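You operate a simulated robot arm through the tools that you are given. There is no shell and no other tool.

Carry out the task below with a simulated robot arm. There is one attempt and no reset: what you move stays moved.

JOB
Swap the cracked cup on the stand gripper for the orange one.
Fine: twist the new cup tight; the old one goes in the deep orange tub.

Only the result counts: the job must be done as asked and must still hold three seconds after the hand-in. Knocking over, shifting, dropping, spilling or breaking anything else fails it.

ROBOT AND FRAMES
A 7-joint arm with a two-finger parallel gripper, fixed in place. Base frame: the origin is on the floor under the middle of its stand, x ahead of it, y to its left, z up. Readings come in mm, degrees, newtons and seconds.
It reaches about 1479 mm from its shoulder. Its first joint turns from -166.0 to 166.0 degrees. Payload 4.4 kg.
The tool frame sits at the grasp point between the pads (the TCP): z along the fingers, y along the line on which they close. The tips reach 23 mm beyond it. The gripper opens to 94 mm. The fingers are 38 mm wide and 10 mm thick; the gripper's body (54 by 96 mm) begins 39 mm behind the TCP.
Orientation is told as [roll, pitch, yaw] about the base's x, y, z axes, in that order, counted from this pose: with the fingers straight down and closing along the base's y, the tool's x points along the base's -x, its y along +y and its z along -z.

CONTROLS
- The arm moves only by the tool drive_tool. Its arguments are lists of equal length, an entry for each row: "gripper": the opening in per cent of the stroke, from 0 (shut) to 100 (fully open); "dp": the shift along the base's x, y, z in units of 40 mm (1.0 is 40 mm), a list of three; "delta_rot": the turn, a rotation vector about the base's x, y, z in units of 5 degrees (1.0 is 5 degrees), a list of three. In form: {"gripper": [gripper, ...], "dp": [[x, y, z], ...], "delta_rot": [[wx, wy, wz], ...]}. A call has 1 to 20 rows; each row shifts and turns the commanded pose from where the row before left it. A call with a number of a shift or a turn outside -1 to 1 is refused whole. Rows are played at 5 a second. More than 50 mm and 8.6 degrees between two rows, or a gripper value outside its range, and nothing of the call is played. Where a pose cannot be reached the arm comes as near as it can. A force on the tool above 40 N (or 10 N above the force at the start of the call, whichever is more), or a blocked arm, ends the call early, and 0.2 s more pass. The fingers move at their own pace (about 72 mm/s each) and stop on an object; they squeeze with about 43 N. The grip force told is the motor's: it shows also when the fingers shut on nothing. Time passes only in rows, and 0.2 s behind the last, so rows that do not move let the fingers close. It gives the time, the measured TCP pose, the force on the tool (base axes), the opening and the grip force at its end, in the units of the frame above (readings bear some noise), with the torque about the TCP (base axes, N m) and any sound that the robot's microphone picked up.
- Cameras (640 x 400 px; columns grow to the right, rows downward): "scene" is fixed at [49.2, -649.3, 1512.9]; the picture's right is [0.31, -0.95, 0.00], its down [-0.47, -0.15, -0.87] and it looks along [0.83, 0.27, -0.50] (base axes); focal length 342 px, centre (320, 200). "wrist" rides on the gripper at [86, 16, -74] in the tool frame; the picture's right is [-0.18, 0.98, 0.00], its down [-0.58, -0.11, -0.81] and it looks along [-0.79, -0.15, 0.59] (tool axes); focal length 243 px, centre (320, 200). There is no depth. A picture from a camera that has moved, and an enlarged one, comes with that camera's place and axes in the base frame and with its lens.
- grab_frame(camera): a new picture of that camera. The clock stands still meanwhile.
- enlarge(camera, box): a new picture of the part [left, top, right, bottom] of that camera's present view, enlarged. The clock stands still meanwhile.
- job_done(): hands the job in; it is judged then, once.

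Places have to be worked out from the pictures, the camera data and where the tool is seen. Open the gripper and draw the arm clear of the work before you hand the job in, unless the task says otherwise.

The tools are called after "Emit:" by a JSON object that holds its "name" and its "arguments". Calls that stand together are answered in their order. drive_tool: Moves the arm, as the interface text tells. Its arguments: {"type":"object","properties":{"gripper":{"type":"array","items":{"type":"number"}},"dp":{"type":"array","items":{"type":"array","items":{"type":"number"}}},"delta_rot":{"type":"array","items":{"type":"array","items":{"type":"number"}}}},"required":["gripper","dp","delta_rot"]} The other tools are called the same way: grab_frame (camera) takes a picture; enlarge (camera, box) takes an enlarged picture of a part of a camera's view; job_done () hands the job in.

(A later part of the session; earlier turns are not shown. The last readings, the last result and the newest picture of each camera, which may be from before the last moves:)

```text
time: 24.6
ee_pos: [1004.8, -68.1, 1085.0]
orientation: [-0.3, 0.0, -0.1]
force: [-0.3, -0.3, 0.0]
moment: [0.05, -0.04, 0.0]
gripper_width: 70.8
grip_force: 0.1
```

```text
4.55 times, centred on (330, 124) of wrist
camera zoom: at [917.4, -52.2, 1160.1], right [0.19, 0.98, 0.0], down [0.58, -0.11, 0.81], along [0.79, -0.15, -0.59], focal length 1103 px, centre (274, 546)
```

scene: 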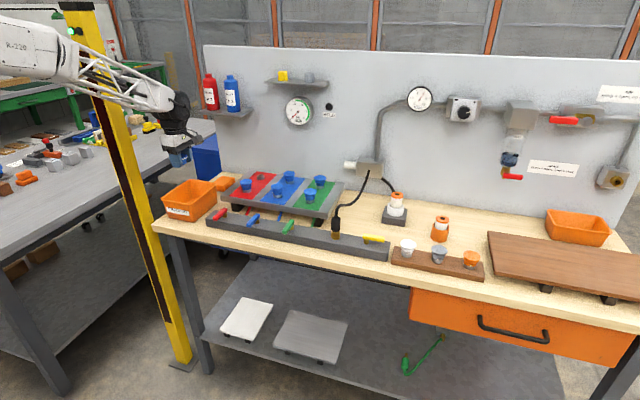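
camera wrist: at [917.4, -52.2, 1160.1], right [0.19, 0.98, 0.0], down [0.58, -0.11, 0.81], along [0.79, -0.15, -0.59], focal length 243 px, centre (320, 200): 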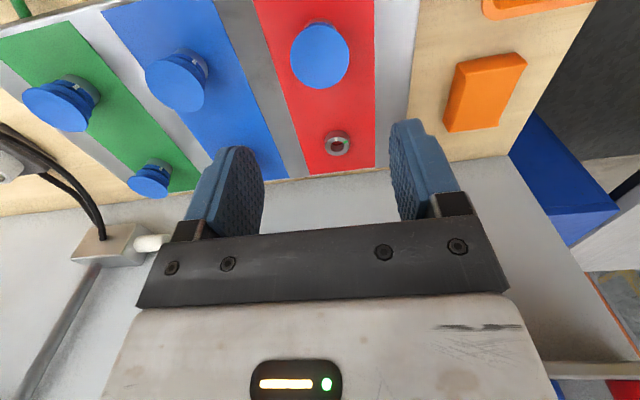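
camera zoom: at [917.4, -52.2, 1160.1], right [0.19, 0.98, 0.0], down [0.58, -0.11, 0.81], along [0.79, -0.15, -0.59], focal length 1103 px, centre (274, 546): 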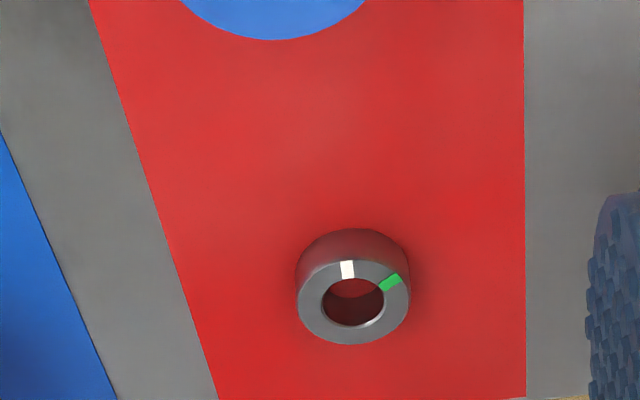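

The socket's white mark is at ≈ 180° azimuth and the green at ≈ 119°, so it locks by turning clockwise about 60°. The force-free evidence puts the socket axis at about (1109, -70). Now I'll travel to the rack with the orange cup.

Emit:
{"name": "drive_tool", "arguments": {"gripper": [75, 75, 75, 75, 75, 75, 75, 75, 75, 75, 75, 75, 75, 75, 75, 75, 75, 75, 75, 75], "dp": [[-0.288, -0.931, 0], [-0.288, -0.931, 0], [-0.288, -0.931, 0], [-0.288, -0.931, 0], [-0.288, -0.931, 0], [-0.288, -0.931, 0], [-0.288, -0.931, 0], [-0.288, -0.931, 0], [-0.288, -0.931, 0], [-0.288, -0.931, 0], [-0.288, -0.931, 0], [-0.288, -0.931, 0], [-0.288, -0.931, 0], [-0.288, -0.931, 0], [-0.288, -0.931, 0], [-0.288, -0.931, 0], [-0.288, -0.931, 0], [-0.288, -0.931, 0], [-0.288, -0.931, 0], [-0.288, -0.931, 0]], "delta_rot": [[0.06, 0, 0], [0, 0, 0], [0, 0, 0], [0, 0, 0], [0, 0, 0], [0, 0, 0], [0, 0, 0], [0, 0, 0], [0, 0, 0], [0, 0, 0], [0, 0, 0], [0, 0, 0], [0, 0, 0], [0, 0, 0], [0, 0, 0], [0, 0, 0], [0, 0, 0], [0, 0, 0], [0, 0, 0], [0, 0, 0]]}}

Emit:
{"name": "grab_frame", "arguments": {"camera": "wrist"}}

Emit:
{"name": "grab_frame", "arguments": {"camera": "scene"}}

```text
time: 28.8
ee_pos: [774.6, -814.3, 1082.2]
orientation: [0.1, 0.0, 0.0]
force: [-0.1, -0.5, 1.2]
moment: [0.01, 0.0, 0.02]
gripper_width: 70.1
grip_force: 0.1
```

```text
taken
camera wrist: at [687.4, -797.0, 1158.5], right [0.18, 0.98, 0.0], down [0.58, -0.11, 0.81], along [0.79, -0.15, -0.59], focal length 243 px, centre (320, 200)
```

wrist: 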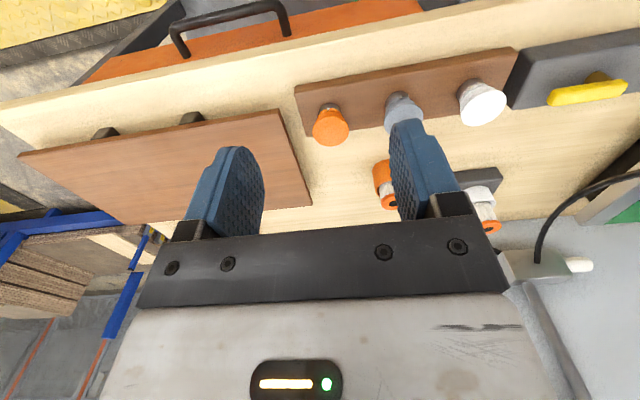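

```text
taken
```

scene: 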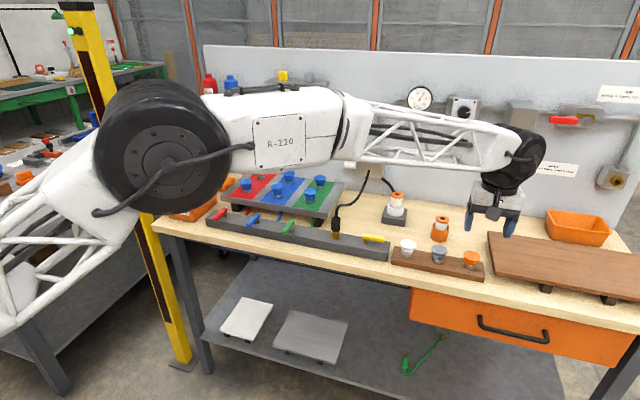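

The orange cup is ahead and the brown board lies to its right at -y. I'll zoom in to see the cup's tick mark and the clearance to the board.

Emit:
{"name": "enlarge", "arguments": {"camera": "wrist", "box": [270, 80, 430, 180]}}

Emit:
{"name": "enlarge", "arguments": {"camera": "scene", "box": [420, 180, 580, 290]}}

```text
4.00 times, centred on (350, 130) of wrist
camera zoom: at [687.4, -797.0, 1158.5], right [0.18, 0.98, 0.0], down [0.58, -0.11, 0.81], along [0.79, -0.15, -0.59], focal length 970 px, centre (200, 480)
```

zoom: 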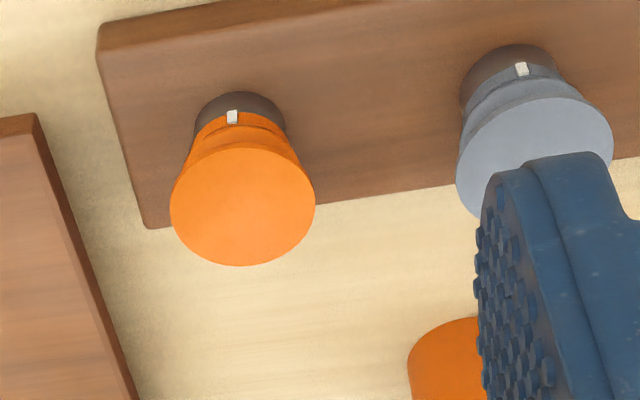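

```text
3.64 times, centred on (500, 235) of scene
camera zoom: at [49.2, -649.3, 1512.9], right [0.31, -0.95, 0.0], down [-0.47, -0.15, -0.87], along [0.83, 0.27, -0.5], focal length 1242 px, centre (-334, 73)
```

zoom: 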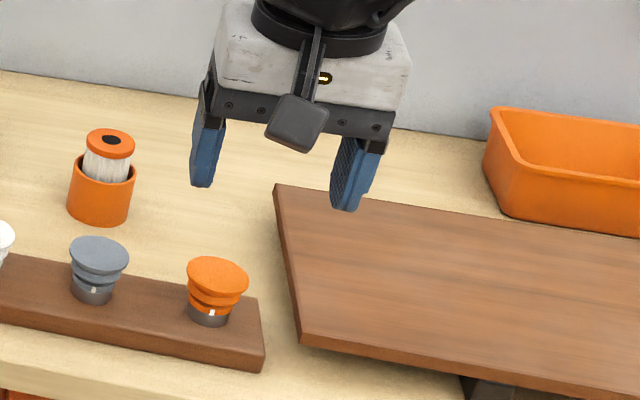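

The orange cup's tick is at ≈ 183°, which already matches the socket's white mark, so I can grip at yaw 0. The board edge is about 63 mm away in y. I'll move over the cup at about (873, -817, 990).

Emit:
{"name": "drive_tool", "arguments": {"gripper": [66, 66, 66, 66, 66, 66], "dp": [[0.82, -0.02, 0], [0.82, -0.02, 0], [0.82, -0.02, 0], [0, 0, -0.9], [0, 0, -0.9], [0, 0, -0.5]], "delta_rot": [[0, 0, 0], [0, 0, 0], [0, 0, 0], [0, 0, 0], [0, 0, 0], [0, 0, 0]]}}

Emit:
{"name": "grab_frame", "arguments": {"camera": "wrist"}}

Emit:
{"name": "enlarge", "arguments": {"camera": "scene", "box": [420, 180, 580, 290]}}

```text
time: 30.2
ee_pos: [870.5, -817.9, 994.0]
orientation: [0.0, -0.1, -0.1]
force: [1.1, -1.5, 0.5]
moment: [0.02, 0.01, -0.01]
gripper_width: 62.0
grip_force: 0.1
```

```text
taken
camera wrist: at [784.5, -800.2, 1068.5], right [0.19, 0.98, 0.0], down [0.58, -0.11, 0.81], along [0.79, -0.15, -0.59], focal length 243 px, centre (320, 200)
```

wrist: 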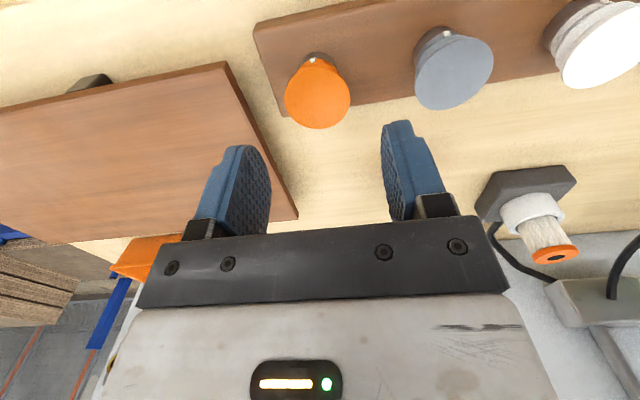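

```text
3.64 times, centred on (500, 235) of scene
camera zoom: at [49.2, -649.3, 1512.9], right [0.31, -0.95, 0.0], down [-0.47, -0.15, -0.87], along [0.83, 0.27, -0.5], focal length 1242 px, centre (-334, 73)
```

zoom: 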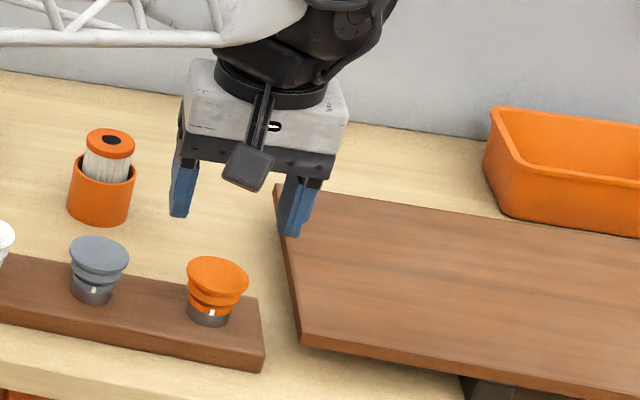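

The cup appears 1–3 mm toward -y. I'll shift 2 mm, descend to about 958, and re-measure.

Emit:
{"name": "drive_tool", "arguments": {"gripper": [66, 66, 66], "dp": [[0, -0.05, -0.45], [0, 0, -0.45], [0, 0, 0]], "delta_rot": [[0, 0, 0], [0, 0, 0], [0, 0, 0]]}}

Emit:
{"name": "enlarge", "arguments": {"camera": "wrist", "box": [220, 75, 420, 200]}}

Emit:
{"name": "enlarge", "arguments": {"camera": "scene", "box": [430, 200, 530, 280]}}

```text
time: 31.0
ee_pos: [870.9, -819.0, 957.4]
orientation: [0.0, 0.0, -0.1]
force: [-0.2, -0.2, -1.2]
moment: [-0.01, -0.04, -0.02]
gripper_width: 62.2
grip_force: 0.0
```

```text
3.20 times, centred on (320, 138) of wrist
camera zoom: at [784.3, -801.7, 1031.6], right [0.19, 0.98, 0.0], down [0.58, -0.11, 0.81], along [0.79, -0.15, -0.59], focal length 776 px, centre (320, 400)
```

zoom: 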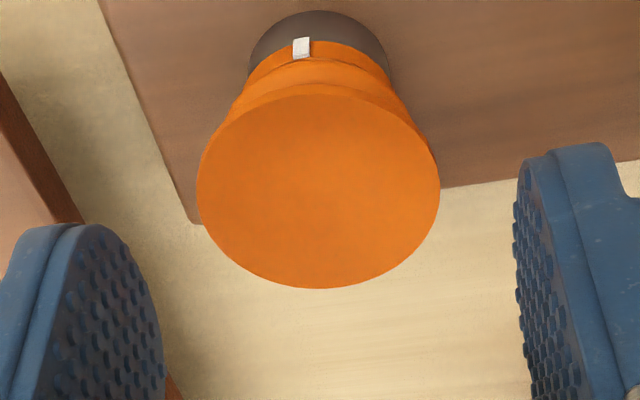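

```text
5.00 times, centred on (480, 240) of scene
camera zoom: at [49.2, -649.3, 1512.9], right [0.31, -0.95, 0.0], down [-0.47, -0.15, -0.87], along [0.83, 0.27, -0.5], focal length 1708 px, centre (-480, 0)
```

zoom: 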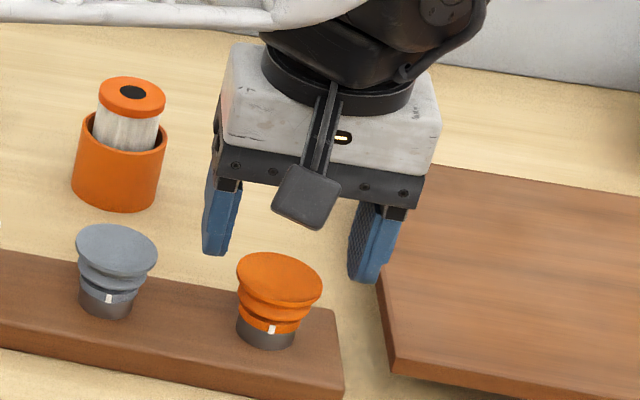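

The measurement is consistent: lip at z ≈ 921 and centred within about 1.5 mm. I'll descend to 913 with the fingers still open.

Emit:
{"name": "drive_tool", "arguments": {"gripper": [66, 66, 66], "dp": [[0, 0, -0.6], [0, 0, -0.5], [0, 0, 0]], "delta_rot": [[0, 0, 0], [0, 0, 0], [0, 0, 0]]}}

Emit:
{"name": "enlarge", "arguments": {"camera": "wrist", "box": [220, 100, 420, 225]}}

Emit:
{"name": "enlarge", "arguments": {"camera": "scene", "box": [430, 200, 530, 280]}}

```text
time: 31.8
ee_pos: [872.3, -819.0, 913.4]
orientation: [0.1, -0.1, -0.1]
force: [0.6, 0.8, 0.7]
moment: [0.02, 0.03, -0.03]
gripper_width: 61.9
grip_force: 0.1
```

```text
3.20 times, centred on (320, 162) of wrist
camera zoom: at [784.7, -802.6, 987.3], right [0.19, 0.98, 0.0], down [0.58, -0.11, 0.81], along [0.79, -0.15, -0.59], focal length 776 px, centre (320, 320)
```

zoom: 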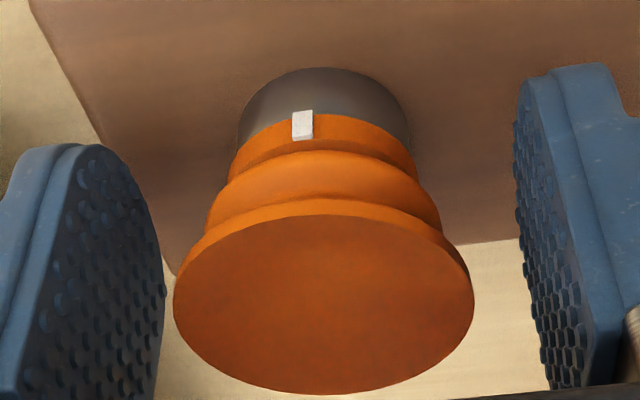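

```text
5.00 times, centred on (480, 240) of scene
camera zoom: at [49.2, -649.3, 1512.9], right [0.31, -0.95, 0.0], down [-0.47, -0.15, -0.87], along [0.83, 0.27, -0.5], focal length 1708 px, centre (-480, 0)
```

zoom: 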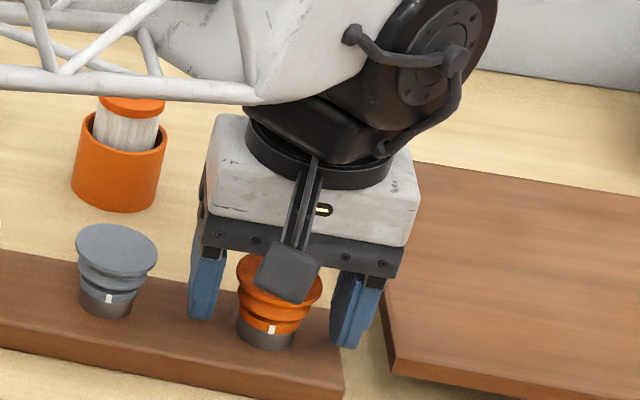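

The orange cup is well positioned between the pads, with its tick facing the camera. I'll close gently at yaw 0 to find the true y centre from the force reading.

Emit:
{"name": "drive_tool", "arguments": {"gripper": [48, 0, 0, 0, 0], "dp": [[0, 0, 0], [0, 0, 0], [0, 0, 0], [0, 0, 0], [0, 0, 0]], "delta_rot": [[0, 0, 0], [0, 0, 0], [0, 0, 0], [0, 0, 0], [0, 0, 0]]}}

Emit:
{"name": "enlarge", "arguments": {"camera": "wrist", "box": [220, 100, 420, 225]}}

Emit:
{"name": "enlarge", "arguments": {"camera": "scene", "box": [430, 200, 530, 280]}}

```text
time: 33.0
ee_pos: [870.6, -821.2, 912.4]
orientation: [0.0, 0.0, -0.1]
force: [-1.1, -1.5, 0.2]
moment: [-0.01, -0.03, 0.02]
gripper_width: 40.4
grip_force: 43.1
```

```text
3.20 times, centred on (320, 162) of wrist
camera zoom: at [784.7, -802.6, 987.6], right [0.19, 0.98, 0.0], down [0.58, -0.11, 0.81], along [0.79, -0.15, -0.59], focal length 776 px, centre (320, 320)
```

zoom: 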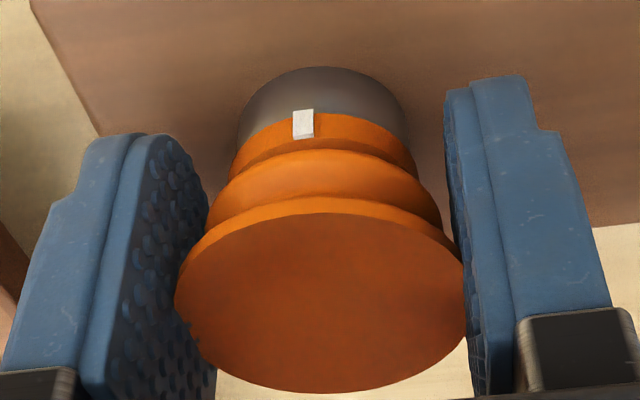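

```text
5.00 times, centred on (480, 240) of scene
camera zoom: at [49.2, -649.3, 1512.9], right [0.31, -0.95, 0.0], down [-0.47, -0.15, -0.87], along [0.83, 0.27, -0.5], focal length 1708 px, centre (-480, 0)
```

zoom: 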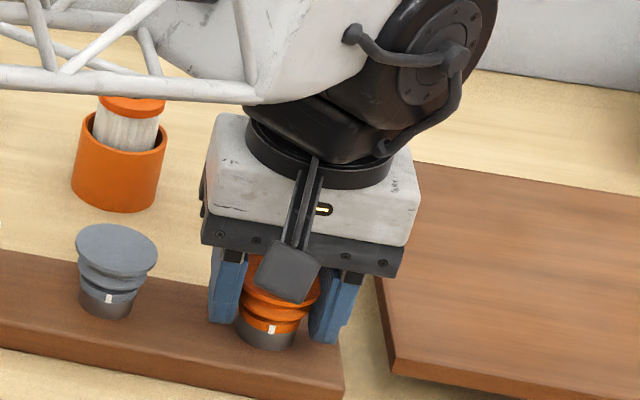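

Forces are almost zero, so y is well centred. To centre x too, I'll open, rotate in place to yaw 90° where the fingers have clearance, and close along x to read the force.

Emit:
{"name": "drive_tool", "arguments": {"gripper": [66, 66, 66, 66, 66, 66, 66, 66, 66, 66, 66, 66, 66, 66, 66, 66, 66, 66, 66, 66], "dp": [[0, 0, 0], [0, 0, 0], [0, 0, 0], [0, 0, 0], [0, 0, 0], [0, 0, 0], [0, 0, 0], [0, 0, 0], [0, 0, 0], [0, 0, 0], [0, 0, 0], [0, 0, 0], [0, 0, 0], [0, 0, 0], [0, 0, 0], [0, 0, 0], [0, 0, 0], [0, 0, 0], [0, 0, 0], [0, 0, 0]], "delta_rot": [[0, 0, 0], [0, 0, 0], [0, 0, 1], [0, 0, 1], [0, 0, 1], [0, 0, 1], [0, 0, 1], [0, 0, 1], [0, 0, 1], [0, 0, 1], [0, 0, 1], [0, 0, 1], [0, 0, 1], [0, 0, 1], [0, 0, 1], [0, 0, 1], [0, 0, 1], [0, 0, 1], [0, 0, 1], [0, 0, 1]]}}

Emit:
{"name": "enlarge", "arguments": {"camera": "wrist", "box": [220, 100, 420, 225]}}

Emit:
{"name": "enlarge", "arguments": {"camera": "scene", "box": [430, 200, 530, 280]}}

```text
time: 37.2
ee_pos: [871.1, -817.4, 912.3]
orientation: [0.0, -0.1, 90.0]
force: [-0.1, 0.1, -0.5]
moment: [0.01, 0.03, 0.0]
gripper_width: 61.8
grip_force: 0.0
```

```text
3.20 times, centred on (320, 162) of wrist
camera zoom: at [855.7, -903.2, 987.1], right [-0.98, 0.18, 0.0], down [0.11, 0.58, 0.81], along [0.15, 0.79, -0.59], focal length 776 px, centre (320, 320)
```

zoom: 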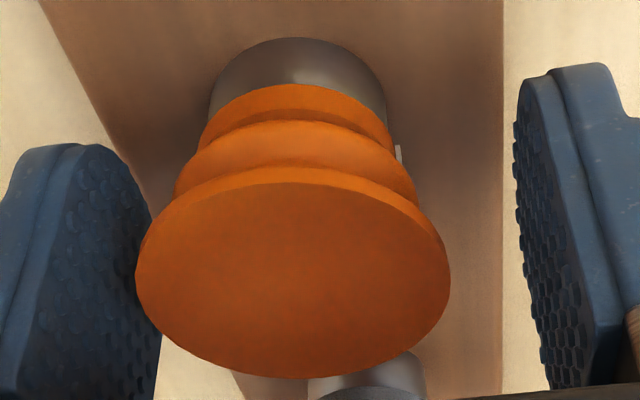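

```text
5.00 times, centred on (480, 240) of scene
camera zoom: at [49.2, -649.3, 1512.9], right [0.31, -0.95, 0.0], down [-0.47, -0.15, -0.87], along [0.83, 0.27, -0.5], focal length 1708 px, centre (-480, 0)
```

zoom: 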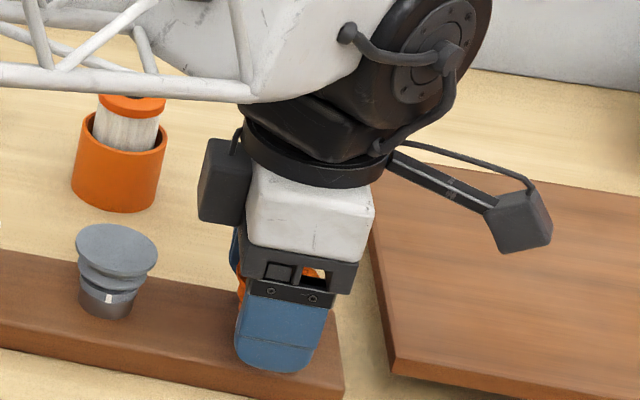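

At yaw 90° the cup shows about 3.8 mm toward +x of the grip axis, the same offset I saw with the old cup. I'll shift +3.8 mm in x and close to confirm with the force.

Emit:
{"name": "drive_tool", "arguments": {"gripper": [66, 48, 0, 0, 0, 0], "dp": [[0.095, 0, 0], [0, 0, 0], [0, 0, 0], [0, 0, 0], [0, 0, 0], [0, 0, 0]], "delta_rot": [[0, 0, 0], [0, 0, 0], [0, 0, 0], [0, 0, 0], [0, 0, 0], [0, 0, 0]]}}

Emit:
{"name": "enlarge", "arguments": {"camera": "wrist", "box": [220, 100, 420, 225]}}

```text
time: 38.6
ee_pos: [875.1, -818.3, 912.3]
orientation: [0.0, 0.0, 89.8]
force: [-4.2, -0.4, 2.9]
moment: [-0.03, 0.01, 0.02]
gripper_width: 40.4
grip_force: 43.4
```

```text
3.20 times, centred on (320, 162) of wrist
camera zoom: at [859.3, -904.1, 987.5], right [-0.98, 0.19, 0.0], down [0.11, 0.58, 0.81], along [0.15, 0.79, -0.59], focal length 776 px, centre (320, 320)
```

zoom: 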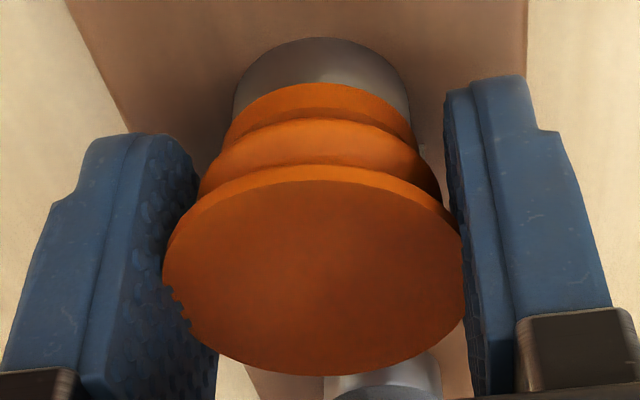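

Only 4 N, so the cup is now centred on both axes. I'll keep this grip at yaw 90° and try lifting it gently off the rack.

Emit:
{"name": "drive_tool", "arguments": {"gripper": [0, 0, 0, 0], "dp": [[0, 0, 0.1], [0, 0, 0.1], [0, 0, 0.1], [0, 0, 0.1]], "delta_rot": [[0, 0, 0], [0, 0, 0], [0, 0, 0], [0, 0, 0]]}}

Emit:
{"name": "enlarge", "arguments": {"camera": "wrist", "box": [220, 100, 420, 225]}}

Emit:
{"name": "enlarge", "arguments": {"camera": "scene", "box": [430, 200, 530, 280]}}

```text
time: 39.6
ee_pos: [876.4, -818.1, 929.6]
orientation: [0.0, -0.1, 89.9]
force: [-0.6, 0.8, -0.8]
moment: [0.02, -0.01, 0.03]
gripper_width: 40.5
grip_force: 43.1
```

```text
3.20 times, centred on (320, 162) of wrist
camera zoom: at [859.6, -903.5, 1003.6], right [-0.98, 0.19, 0.0], down [0.11, 0.58, 0.81], along [0.15, 0.79, -0.59], focal length 776 px, centre (320, 320)
```

zoom: 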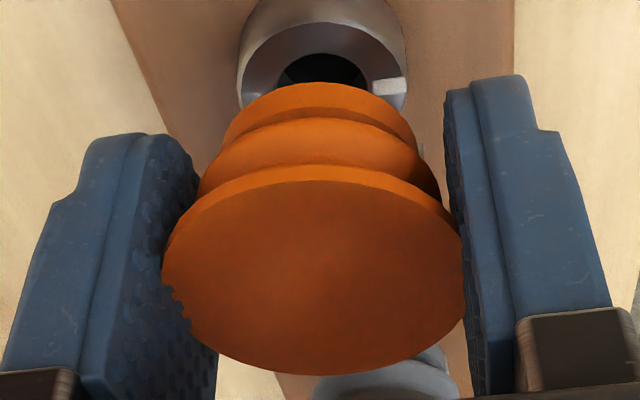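

```text
5.00 times, centred on (480, 240) of scene
camera zoom: at [49.2, -649.3, 1512.9], right [0.31, -0.95, 0.0], down [-0.47, -0.15, -0.87], along [0.83, 0.27, -0.5], focal length 1708 px, centre (-480, 0)
```

zoom: 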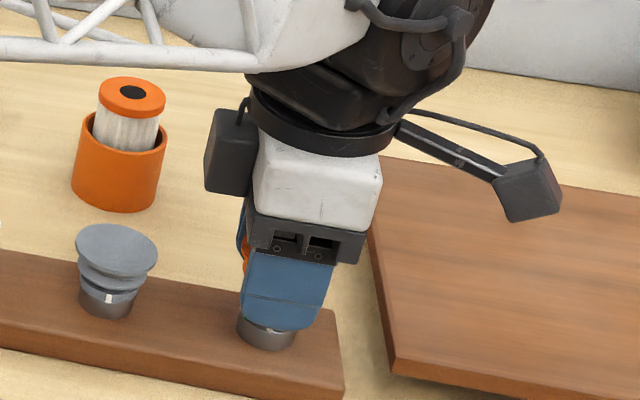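

The orange cup lifts out freely. I'll raise it, then carry it over the bench at a safe height on a path that stays away from the wall shelf.

Emit:
{"name": "drive_tool", "arguments": {"gripper": [0, 0, 0, 0, 0], "dp": [[0, 0, 0.825], [0, 0, 0.825], [0, 0, 0.825], [0, 0, 0.825], [0, 0, 0]], "delta_rot": [[0, 0, 0], [0, 0, 0], [0, 0, 0], [0, 0, 0], [0, 0, 0]]}}

Emit:
{"name": "drive_tool", "arguments": {"gripper": [0, 0, 0, 0, 0, 0, 0, 0, 0, 0, 0, 0, 0, 0, 0, 0, 0, 0, 0, 0], "dp": [[0.156, 0.936, 0], [0.156, 0.936, 0], [0.156, 0.936, 0], [0.156, 0.936, 0], [0.156, 0.936, 0], [0.156, 0.936, 0], [0.156, 0.936, 0], [0.156, 0.936, 0], [0.156, 0.936, 0], [0.156, 0.936, 0], [0.156, 0.936, 0], [0.156, 0.936, 0], [0.156, 0.936, 0], [0.156, 0.936, 0], [0.156, 0.936, 0], [0.156, 0.936, 0], [0.156, 0.936, 0], [0.156, 0.936, 0], [0.156, 0.936, 0], [0.156, 0.936, 0]], "delta_rot": [[0, 0, 0], [0, 0, 0], [0, 0, 0], [0, 0, 0], [0, 0, 0], [0, 0, 0], [0, 0, 0], [0, 0, 0], [0, 0, 0], [0, 0, 0], [0, 0, 0], [0, 0, 0], [0, 0, 0], [0, 0, 0], [0, 0, 0], [0, 0, 0], [0, 0, 0], [0, 0, 0], [0, 0, 0], [0, 0, 0]]}}

Emit:
{"name": "grab_frame", "arguments": {"camera": "scene"}}

Emit:
{"name": "grab_frame", "arguments": {"camera": "wrist"}}

```text
time: 40.8
ee_pos: [877.7, -819.3, 1060.7]
orientation: [-0.1, -0.1, 89.8]
force: [0.3, 0.9, -0.4]
moment: [-0.01, -0.05, 0.01]
gripper_width: 40.3
grip_force: 43.1
```

```text
time: 45.0
ee_pos: [998.7, -68.1, 1059.0]
orientation: [0.1, 0.1, 89.9]
force: [-0.6, -0.2, -0.6]
moment: [-0.04, -0.01, -0.03]
gripper_width: 40.6
grip_force: 42.9
```

```text
taken
```

scene: 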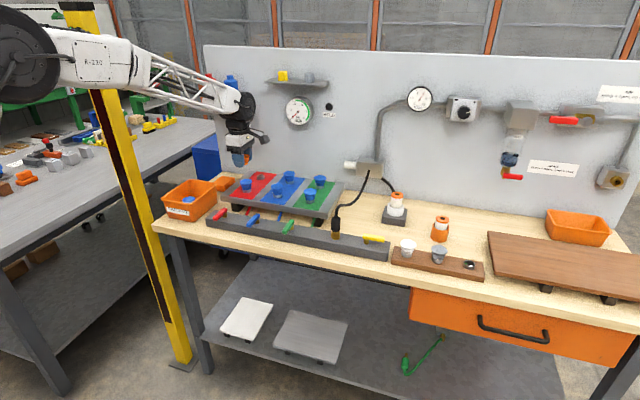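

```text
taken
camera wrist: at [983.1, -154.3, 1133.9], right [-0.98, 0.19, 0.0], down [0.11, 0.58, 0.81], along [0.15, 0.79, -0.59], focal length 243 px, centre (320, 200)
```

wrist: 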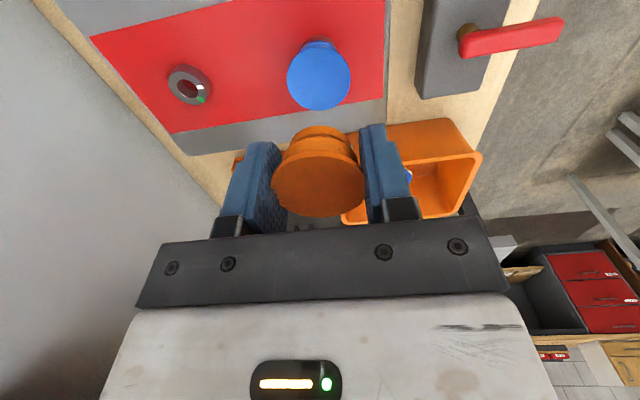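

The cup is held well and the path was clear. I'll move over the socket at about (1109.3, -70.4) and lower to z ≈ 1000 to check alignment visually.

Emit:
{"name": "drive_tool", "arguments": {"gripper": [0, 0, 0, 0, 0, 0], "dp": [[0.908, 0.003, 0], [0.908, 0.003, 0], [0.909, 0.002, 0], [0, 0, -0.75], [0, 0, -0.75], [0, 0, 0]], "delta_rot": [[0, 0, 0], [0, 0, 0], [0, 0, 0], [0, 0, 0], [0, 0, 0], [0, 0, 0]]}}

Emit:
{"name": "enlarge", "arguments": {"camera": "wrist", "box": [220, 75, 420, 200]}}

Emit:
{"name": "enlarge", "arguments": {"camera": "scene", "box": [225, 125, 305, 205]}}

```text
time: 46.4
ee_pos: [1106.5, -68.4, 997.6]
orientation: [0.1, 0.0, 89.9]
force: [-0.1, 0.5, 0.5]
moment: [-0.02, -0.01, 0.02]
gripper_width: 40.5
grip_force: 42.9
```

```text
3.20 times, centred on (320, 138) of wrist
camera zoom: at [1090.3, -154.2, 1073.3], right [-0.98, 0.19, 0.0], down [0.11, 0.58, 0.81], along [0.15, 0.79, -0.59], focal length 776 px, centre (320, 400)
```

zoom: 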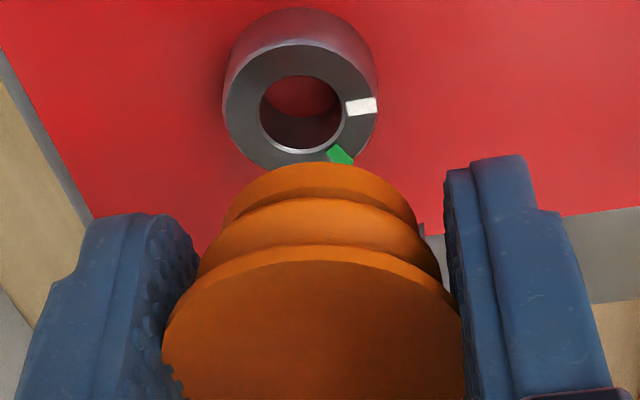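

```text
5.00 times, centred on (265, 165) of scene
camera zoom: at [49.2, -649.3, 1512.9], right [0.31, -0.95, 0.0], down [-0.47, -0.15, -0.87], along [0.83, 0.27, -0.5], focal length 1708 px, centre (595, 375)
```

zoom: 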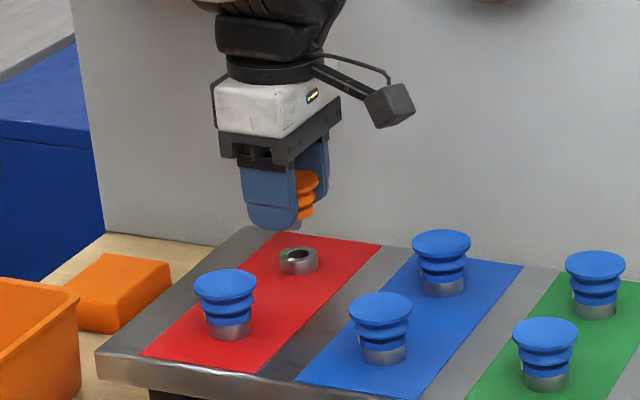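

The socket appears about 4 mm toward +x from the cup axis in this view. I'll take a settled reading before correcting.

Emit:
{"name": "drive_tool", "arguments": {"gripper": [0, 0, 0], "dp": [[0, 0, 0], [0, 0, 0], [0, 0, 0]], "delta_rot": [[0, 0, 0], [0, 0, 0], [0, 0, 0]]}}

Emit:
{"name": "enlarge", "arguments": {"camera": "wrist", "box": [240, 70, 400, 170]}}

```text
time: 47.2
ee_pos: [1105.7, -68.8, 999.2]
orientation: [0.1, 0.0, 89.9]
force: [-0.2, 0.6, -0.4]
moment: [-0.04, 0.01, 0.02]
gripper_width: 40.4
grip_force: 42.9
```

```text
4.00 times, centred on (320, 120) of wrist
camera zoom: at [1090.3, -154.2, 1073.5], right [-0.98, 0.19, 0.0], down [0.11, 0.58, 0.81], along [0.15, 0.79, -0.59], focal length 970 px, centre (320, 520)
```

zoom: 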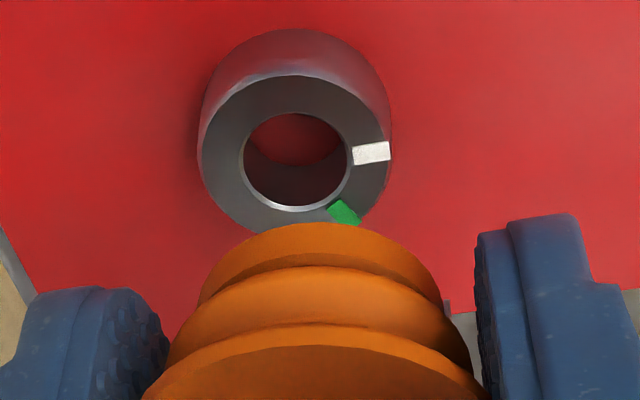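

The settled reading shows the TCP at (1106.1, -68.6), against a socket axis near (1109.5, -69.7). I'll correct by (+3.6, -1.2) mm and lower to z ≈ 980 for another look.

Emit:
{"name": "drive_tool", "arguments": {"gripper": [0, 0, 0, 0], "dp": [[0.09, -0.03, 0], [0, 0, -0.25], [0, 0, -0.25], [0, 0, 0]], "delta_rot": [[0, 0, 0], [0, 0, 0], [0, 0, 0], [0, 0, 0]]}}

Emit:
{"name": "enlarge", "arguments": {"camera": "wrist", "box": [240, 90, 400, 190]}}

Emit:
{"name": "enlarge", "arguments": {"camera": "scene", "box": [235, 145, 285, 195]}}

```text
time: 48.2
ee_pos: [1111.9, -70.3, 979.3]
orientation: [-0.1, 0.0, 90.0]
force: [-0.6, -0.3, -0.4]
moment: [0.0, -0.02, -0.02]
gripper_width: 40.4
grip_force: 42.9
```

```text
4.00 times, centred on (320, 140) of wrist
camera zoom: at [1095.6, -155.8, 1055.0], right [-0.98, 0.19, 0.0], down [0.11, 0.58, 0.81], along [0.15, 0.79, -0.59], focal length 970 px, centre (320, 440)
```

zoom: 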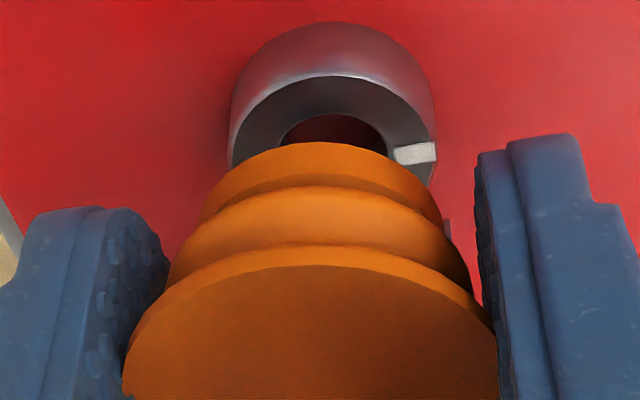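

```text
8.00 times, centred on (260, 170) of scene
camera zoom: at [49.2, -649.3, 1512.9], right [0.31, -0.95, 0.0], down [-0.47, -0.15, -0.87], along [0.83, 0.27, -0.5], focal length 2733 px, centre (800, 440)
```

zoom: 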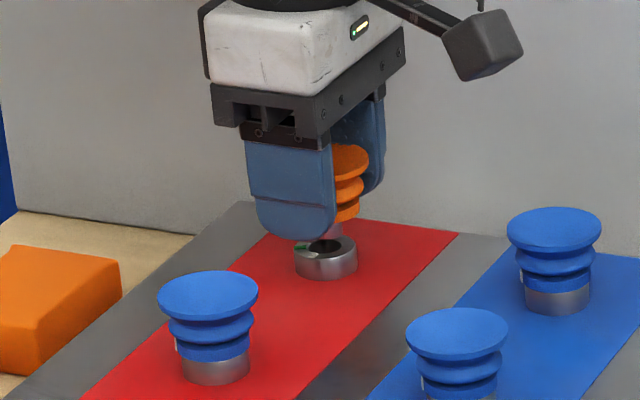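

The TCP x now reads 1111.7 and the socket sits about 1.5 mm toward -x of the axis, so the socket centre x is ≈ 1110.1. I'll correct that, then compare this view with the rack view at the same height.

Emit:
{"name": "drive_tool", "arguments": {"gripper": [0, 0, 0], "dp": [[-0.037, 0, 0], [0, 0, 0], [0, 0, 0]], "delta_rot": [[0, 0, 0], [0, 0, 0], [0, 0, 0]]}}

Emit:
{"name": "enlarge", "arguments": {"camera": "wrist", "box": [220, 100, 420, 225]}}

```text
time: 49.0
ee_pos: [1110.1, -70.1, 980.8]
orientation: [0.0, 0.0, 89.9]
force: [0.1, -0.2, -1.2]
moment: [-0.01, -0.01, -0.03]
gripper_width: 40.7
grip_force: 43.1
```

```text
3.20 times, centred on (320, 162) of wrist
camera zoom: at [1093.9, -155.8, 1055.1], right [-0.98, 0.19, 0.0], down [0.11, 0.58, 0.81], along [0.15, 0.79, -0.59], focal length 776 px, centre (320, 320)
```

zoom: 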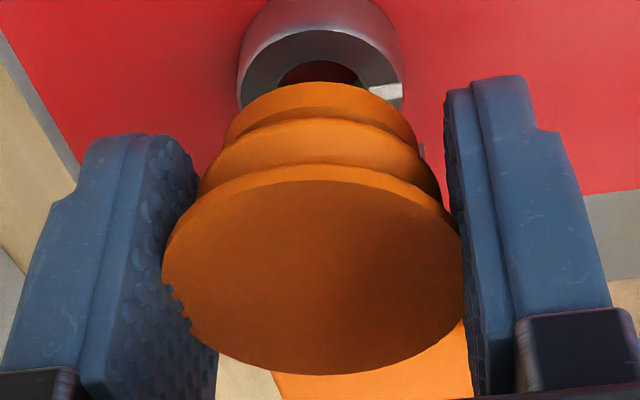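

The x offset is now within about 0.4 mm. For y, I'll use the scene camera's side-on view of the stem over the socket, with a tight zoom.

Emit:
{"name": "enlarge", "arguments": {"camera": "scene", "box": [248, 155, 280, 187]}}

Emit:
{"name": "enlarge", "arguments": {"camera": "scene", "box": [270, 160, 310, 200]}}

```text
12.50 times, centred on (264, 171) of scene
camera zoom: at [49.2, -649.3, 1512.9], right [0.31, -0.95, 0.0], down [-0.47, -0.15, -0.87], along [0.83, 0.27, -0.5], focal length 4270 px, centre (1020, 562)
```

zoom: 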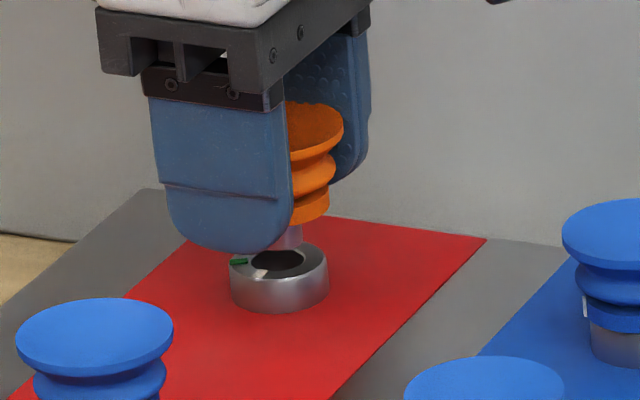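

```text
10.00 times, centred on (290, 180) of scene
camera zoom: at [49.2, -649.3, 1512.9], right [0.31, -0.95, 0.0], down [-0.47, -0.15, -0.87], along [0.83, 0.27, -0.5], focal length 3416 px, centre (620, 400)
```

zoom: 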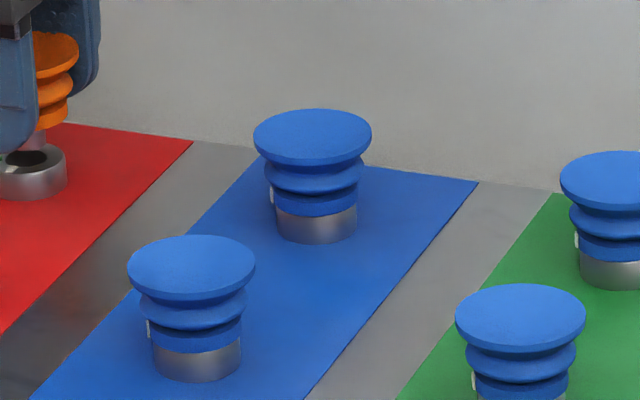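

The scene view shows the cup axis about 1.8 mm too far toward -y, which agrees with the wrist view. I'll shift +1.8 mm in y and +0.3 mm in x and re-check.

Emit:
{"name": "drive_tool", "arguments": {"gripper": [0, 0, 0], "dp": [[0.008, 0.045, 0], [0, 0, 0], [0, 0, 0]], "delta_rot": [[0, 0, 0], [0, 0, 0], [0, 0, 0]]}}

Emit:
{"name": "enlarge", "arguments": {"camera": "scene", "box": [248, 155, 280, 187]}}

Emit:
{"name": "enlarge", "arguments": {"camera": "wrist", "box": [220, 100, 420, 225]}}

```text
time: 49.8
ee_pos: [1110.4, -68.2, 979.6]
orientation: [0.0, 0.0, 90.0]
force: [-0.5, -0.1, 0.1]
moment: [0.01, -0.02, 0.01]
gripper_width: 40.6
grip_force: 43.3
```

```text
12.50 times, centred on (264, 171) of scene
camera zoom: at [49.2, -649.3, 1512.9], right [0.31, -0.95, 0.0], down [-0.47, -0.15, -0.87], along [0.83, 0.27, -0.5], focal length 4270 px, centre (1020, 562)
```

zoom: 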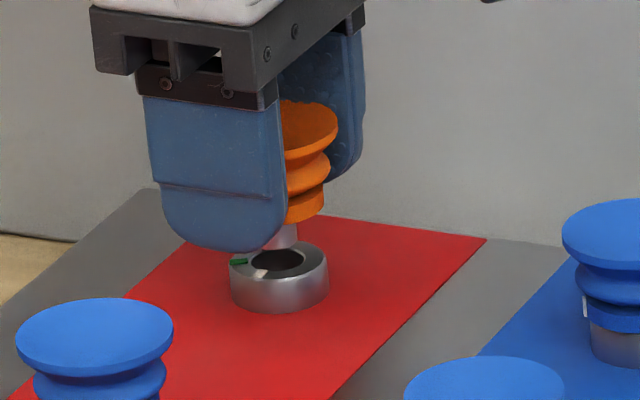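

```text
3.20 times, centred on (320, 162) of wrist
camera zoom: at [1094.0, -153.8, 1055.2], right [-0.98, 0.19, 0.0], down [0.11, 0.58, 0.81], along [0.15, 0.79, -0.59], focal length 776 px, centre (320, 320)
```

zoom: 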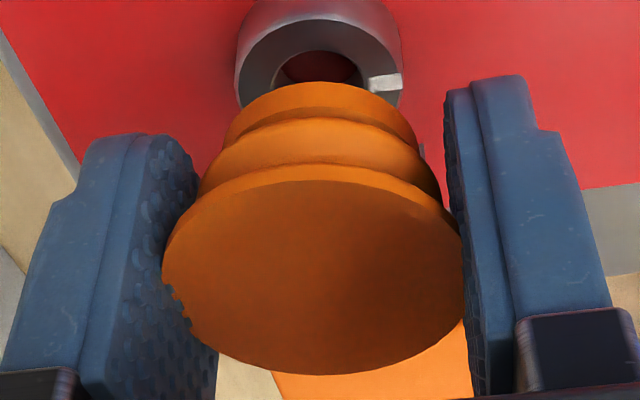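

The cup axis now lines up with the socket in both views, and the white mark sits exactly as it did on the rack. I'll nudge +0.5 mm in x and descend slowly.

Emit:
{"name": "drive_tool", "arguments": {"gripper": [0, 0, 0, 0], "dp": [[0.012, 0.005, 0], [0, 0, -0.1], [0, 0, -0.1], [0, 0, 0]], "delta_rot": [[0, 0, 0], [0, 0, 0], [0, 0, 0], [0, 0, 0]]}}

Emit:
{"name": "enlarge", "arguments": {"camera": "scene", "box": [248, 155, 280, 187]}}

Emit:
{"name": "enlarge", "arguments": {"camera": "wrist", "box": [220, 100, 420, 225]}}

```text
time: 50.8
ee_pos: [1111.2, -69.2, 972.7]
orientation: [-0.1, 0.0, 89.9]
force: [-0.6, 1.1, 0.2]
moment: [-0.01, 0.03, -0.02]
gripper_width: 40.8
grip_force: 43.1
```

```text
12.50 times, centred on (264, 171) of scene
camera zoom: at [49.2, -649.3, 1512.9], right [0.31, -0.95, 0.0], down [-0.47, -0.15, -0.87], along [0.83, 0.27, -0.5], focal length 4270 px, centre (1020, 562)
```

zoom: 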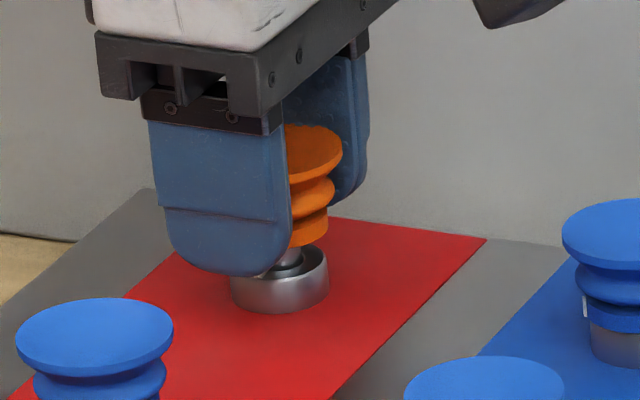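

```text
3.20 times, centred on (320, 162) of wrist
camera zoom: at [1094.6, -154.3, 1047.1], right [-0.98, 0.19, 0.0], down [0.11, 0.58, 0.81], along [0.15, 0.79, -0.59], focal length 776 px, centre (320, 320)
```

zoom: 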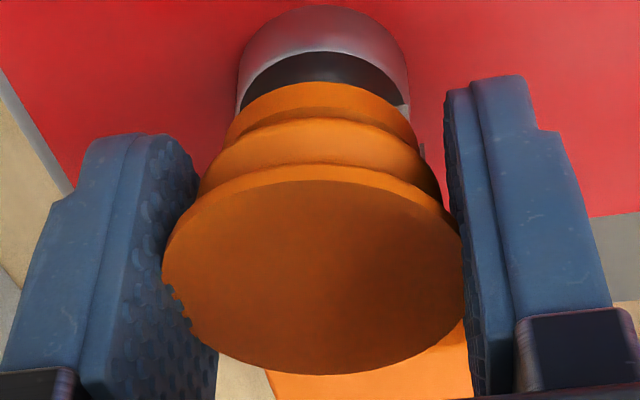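

The stem is entering the socket with no force. I'll make a small trim and keep descending.

Emit:
{"name": "drive_tool", "arguments": {"gripper": [0, 0, 0, 0], "dp": [[-0.006, 0.012, 0], [0, 0, -0.075], [0, 0, -0.075], [0, 0, 0]], "delta_rot": [[0, 0, 0], [0, 0, 0], [0, 0, 0], [0, 0, 0]]}}

Emit:
{"name": "enlarge", "arguments": {"camera": "scene", "box": [248, 155, 280, 187]}}

Emit:
{"name": "enlarge", "arguments": {"camera": "wrist", "box": [220, 100, 420, 225]}}

```text
time: 51.8
ee_pos: [1110.9, -68.3, 965.6]
orientation: [0.0, 0.0, 89.9]
force: [-2.3, 0.2, 2.1]
moment: [0.05, -0.17, -0.05]
gripper_width: 40.7
grip_force: 42.8
```

```text
12.50 times, centred on (264, 171) of scene
camera zoom: at [49.2, -649.3, 1512.9], right [0.31, -0.95, 0.0], down [-0.47, -0.15, -0.87], along [0.83, 0.27, -0.5], focal length 4270 px, centre (1020, 562)
```

zoom: 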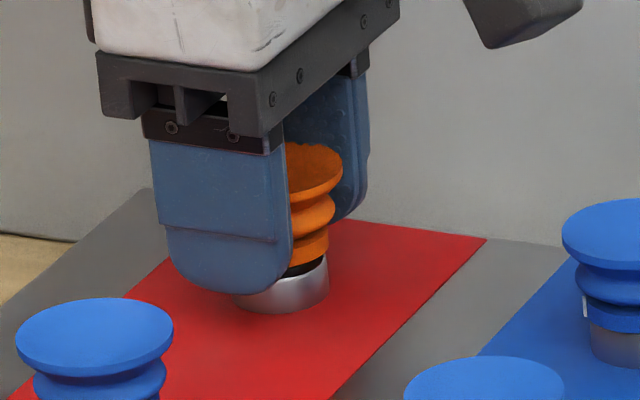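

```text
3.20 times, centred on (320, 162) of wrist
camera zoom: at [1094.5, -154.0, 1041.0], right [-0.98, 0.19, 0.0], down [0.11, 0.58, 0.81], along [0.15, 0.79, -0.59], focal length 776 px, centre (320, 320)
```

zoom: 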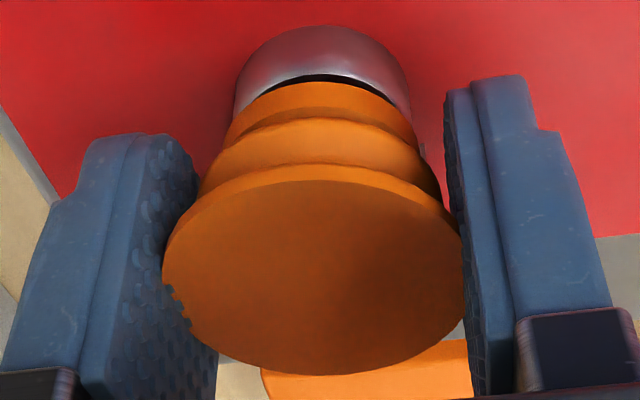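

The cup is nearly seated, with about 3 mm to go and only light contact. I'll continue in 1.2 mm steps and watch the vertical force.

Emit:
{"name": "drive_tool", "arguments": {"gripper": [0, 0, 0, 0], "dp": [[-0.005, 0, -0.03], [0, 0, -0.03], [0, 0, 0], [0, 0, 0]], "delta_rot": [[0, 0, 0], [0, 0, 0], [0, 0, 0], [0, 0, 0]]}}

Emit:
{"name": "enlarge", "arguments": {"camera": "wrist", "box": [220, 100, 420, 225]}}

Emit:
{"name": "enlarge", "arguments": {"camera": "scene", "box": [248, 155, 280, 187]}}

```text
time: 52.8
ee_pos: [1110.9, -67.9, 964.0]
orientation: [0.0, 0.0, 89.9]
force: [-6.5, -1.7, 1.7]
moment: [-0.02, -0.06, 0.0]
gripper_width: 40.6
grip_force: 43.2
```

```text
3.20 times, centred on (320, 162) of wrist
camera zoom: at [1094.5, -154.0, 1038.7], right [-0.98, 0.19, 0.0], down [0.11, 0.58, 0.81], along [0.15, 0.79, -0.59], focal length 776 px, centre (320, 320)
```

zoom: 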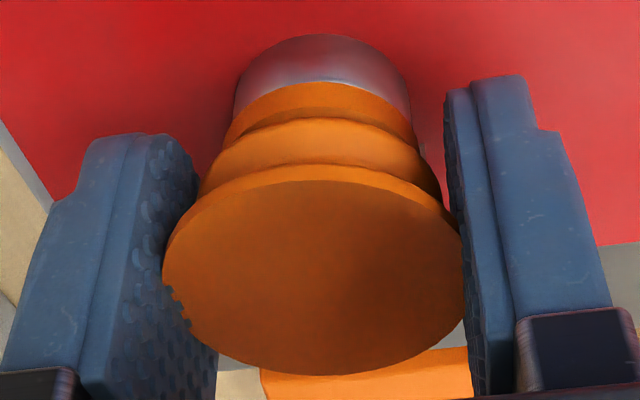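

```text
12.50 times, centred on (264, 171) of scene
camera zoom: at [49.2, -649.3, 1512.9], right [0.31, -0.95, 0.0], down [-0.47, -0.15, -0.87], along [0.83, 0.27, -0.5], focal length 4270 px, centre (1020, 562)
```

zoom: 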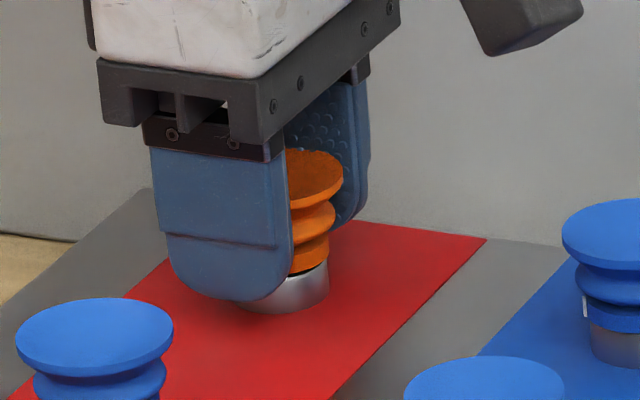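

Only about 0.5 mm remains. I'll trim -0.4 mm in x to relieve the side force and press the last bit until Fz rises.

Emit:
{"name": "drive_tool", "arguments": {"gripper": [0, 0, 0, 0], "dp": [[-0.01, 0, -0.015], [0, 0, -0.015], [0, 0, 0], [0, 0, 0]], "delta_rot": [[0, 0, 0], [0, 0, 0], [0, 0, 0], [0, 0, 0]]}}

Emit:
{"name": "enlarge", "arguments": {"camera": "wrist", "box": [220, 100, 420, 225]}}

```text
time: 53.8
ee_pos: [1110.9, -68.4, 962.8]
orientation: [0.0, 0.0, 89.8]
force: [-6.4, 1.4, 1.5]
moment: [0.05, -0.03, -0.01]
gripper_width: 40.9
grip_force: 43.4
```

```text
3.20 times, centred on (320, 162) of wrist
camera zoom: at [1094.5, -154.0, 1037.5], right [-0.98, 0.19, 0.0], down [0.11, 0.58, 0.81], along [0.15, 0.79, -0.59], focal length 776 px, centre (320, 320)
```

zoom: 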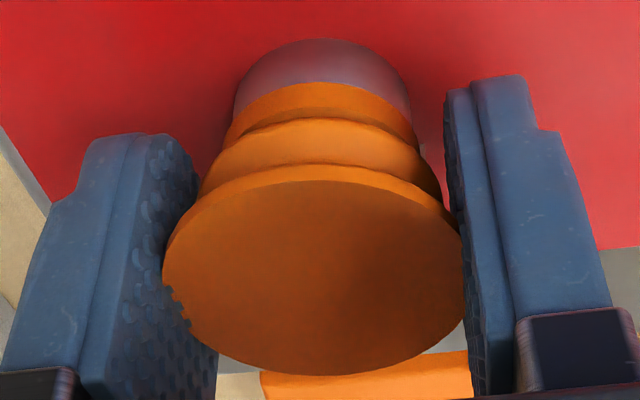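

The vertical force is still just 1.5 N. I'll press a little further to be sure the cup bottoms out.

Emit:
{"name": "drive_tool", "arguments": {"gripper": [0, 0, 0, 0], "dp": [[-0.015, 0, -0.02], [0, 0, -0.02], [0, 0, 0], [0, 0, 0]], "delta_rot": [[0, 0, 0], [0, 0, 0], [0, 0, 0], [0, 0, 0]]}}

Emit:
{"name": "enlarge", "arguments": {"camera": "wrist", "box": [220, 100, 420, 225]}}

```text
time: 54.8
ee_pos: [1110.8, -68.0, 963.0]
orientation: [-0.2, 0.0, 89.9]
force: [-3.4, 2.0, 17.2]
moment: [-0.03, -0.08, 0.0]
gripper_width: 40.5
grip_force: 42.7
```

```text
3.20 times, centred on (320, 162) of wrist
camera zoom: at [1094.1, -154.1, 1037.0], right [-0.98, 0.19, 0.0], down [0.11, 0.58, 0.81], along [0.15, 0.79, -0.59], focal length 776 px, centre (320, 320)
```

zoom: 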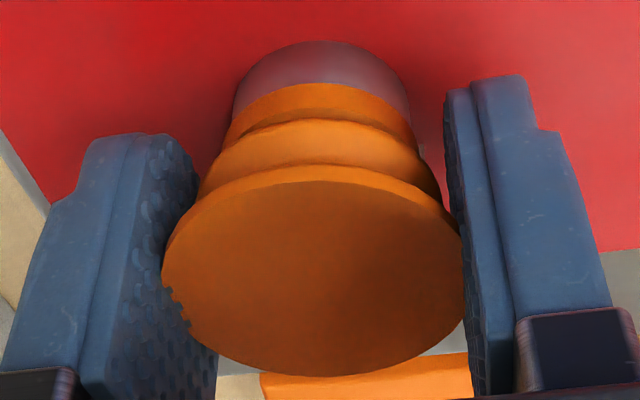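

The cup is fully seated with Fz = 17 N. Now I'll twist clockwise from above, in small steps while watching the torque.

Emit:
{"name": "drive_tool", "arguments": {"gripper": [0, 0, 0, 0, 0], "dp": [[0, 0, 0.01], [0, 0, 0], [0, 0, 0], [0, 0, 0], [0, 0, 0]], "delta_rot": [[0, 0, 0], [0, 0, -1], [0, 0, -1], [0, 0, -1], [0, 0, 0]]}}

Emit:
{"name": "enlarge", "arguments": {"camera": "wrist", "box": [220, 100, 420, 225]}}

```text
time: 56.0
ee_pos: [1108.8, -69.2, 962.5]
orientation: [0.0, -0.1, 75.0]
force: [15.1, 2.7, 18.1]
moment: [-0.05, -0.35, 0.05]
gripper_width: 40.5
grip_force: 42.8
```

```text
3.20 times, centred on (320, 162) of wrist
camera zoom: at [1071.6, -147.0, 1036.7], right [-0.9, 0.43, 0.0], down [0.26, 0.53, 0.81], along [0.35, 0.73, -0.59], focal length 776 px, centre (320, 320)
```

zoom: 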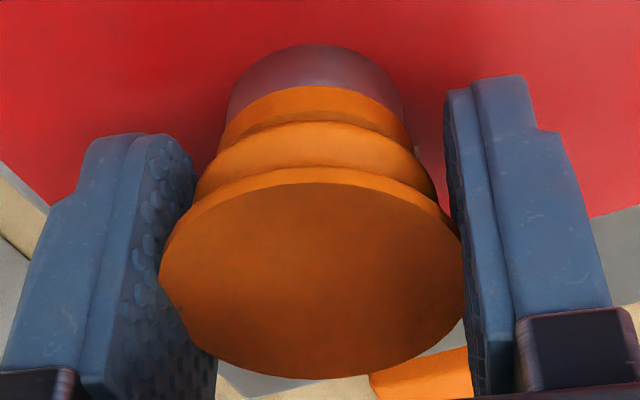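

The torque is tiny and the cup turns, but a 15 N side force appeared along +x. I'll trim +0.9 mm in x and continue.

Emit:
{"name": "drive_tool", "arguments": {"gripper": [0, 0, 0, 0, 0], "dp": [[0.023, 0.004, 0.008], [0, 0, 0], [0, 0, 0], [0, 0, 0], [0, 0, 0]], "delta_rot": [[0, 0, 0], [0, 0, -1], [0, 0, -1], [0, 0, -1], [0, 0, 0]]}}

Emit:
{"name": "enlarge", "arguments": {"camera": "wrist", "box": [220, 100, 420, 225]}}

```text
time: 57.2
ee_pos: [1110.4, -67.7, 961.4]
orientation: [0.0, -0.1, 60.0]
force: [0.0, -9.8, 15.7]
moment: [-0.22, 0.14, 0.03]
gripper_width: 40.2
grip_force: 42.8
```

```text
3.20 times, centred on (320, 162) of wrist
camera zoom: at [1053.2, -134.2, 1036.5], right [-0.76, 0.65, 0.0], down [0.39, 0.45, 0.81], along [0.53, 0.61, -0.59], focal length 776 px, centre (320, 320)
```

zoom: 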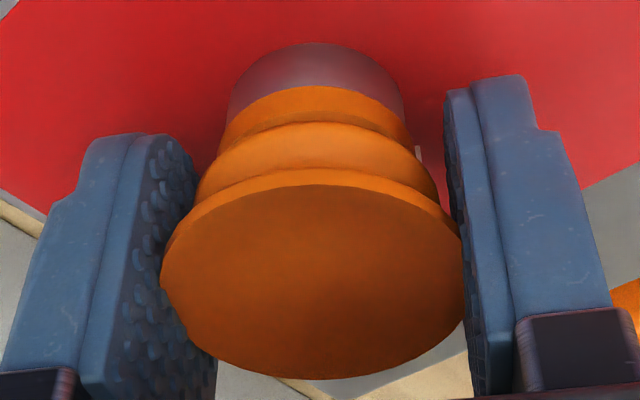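

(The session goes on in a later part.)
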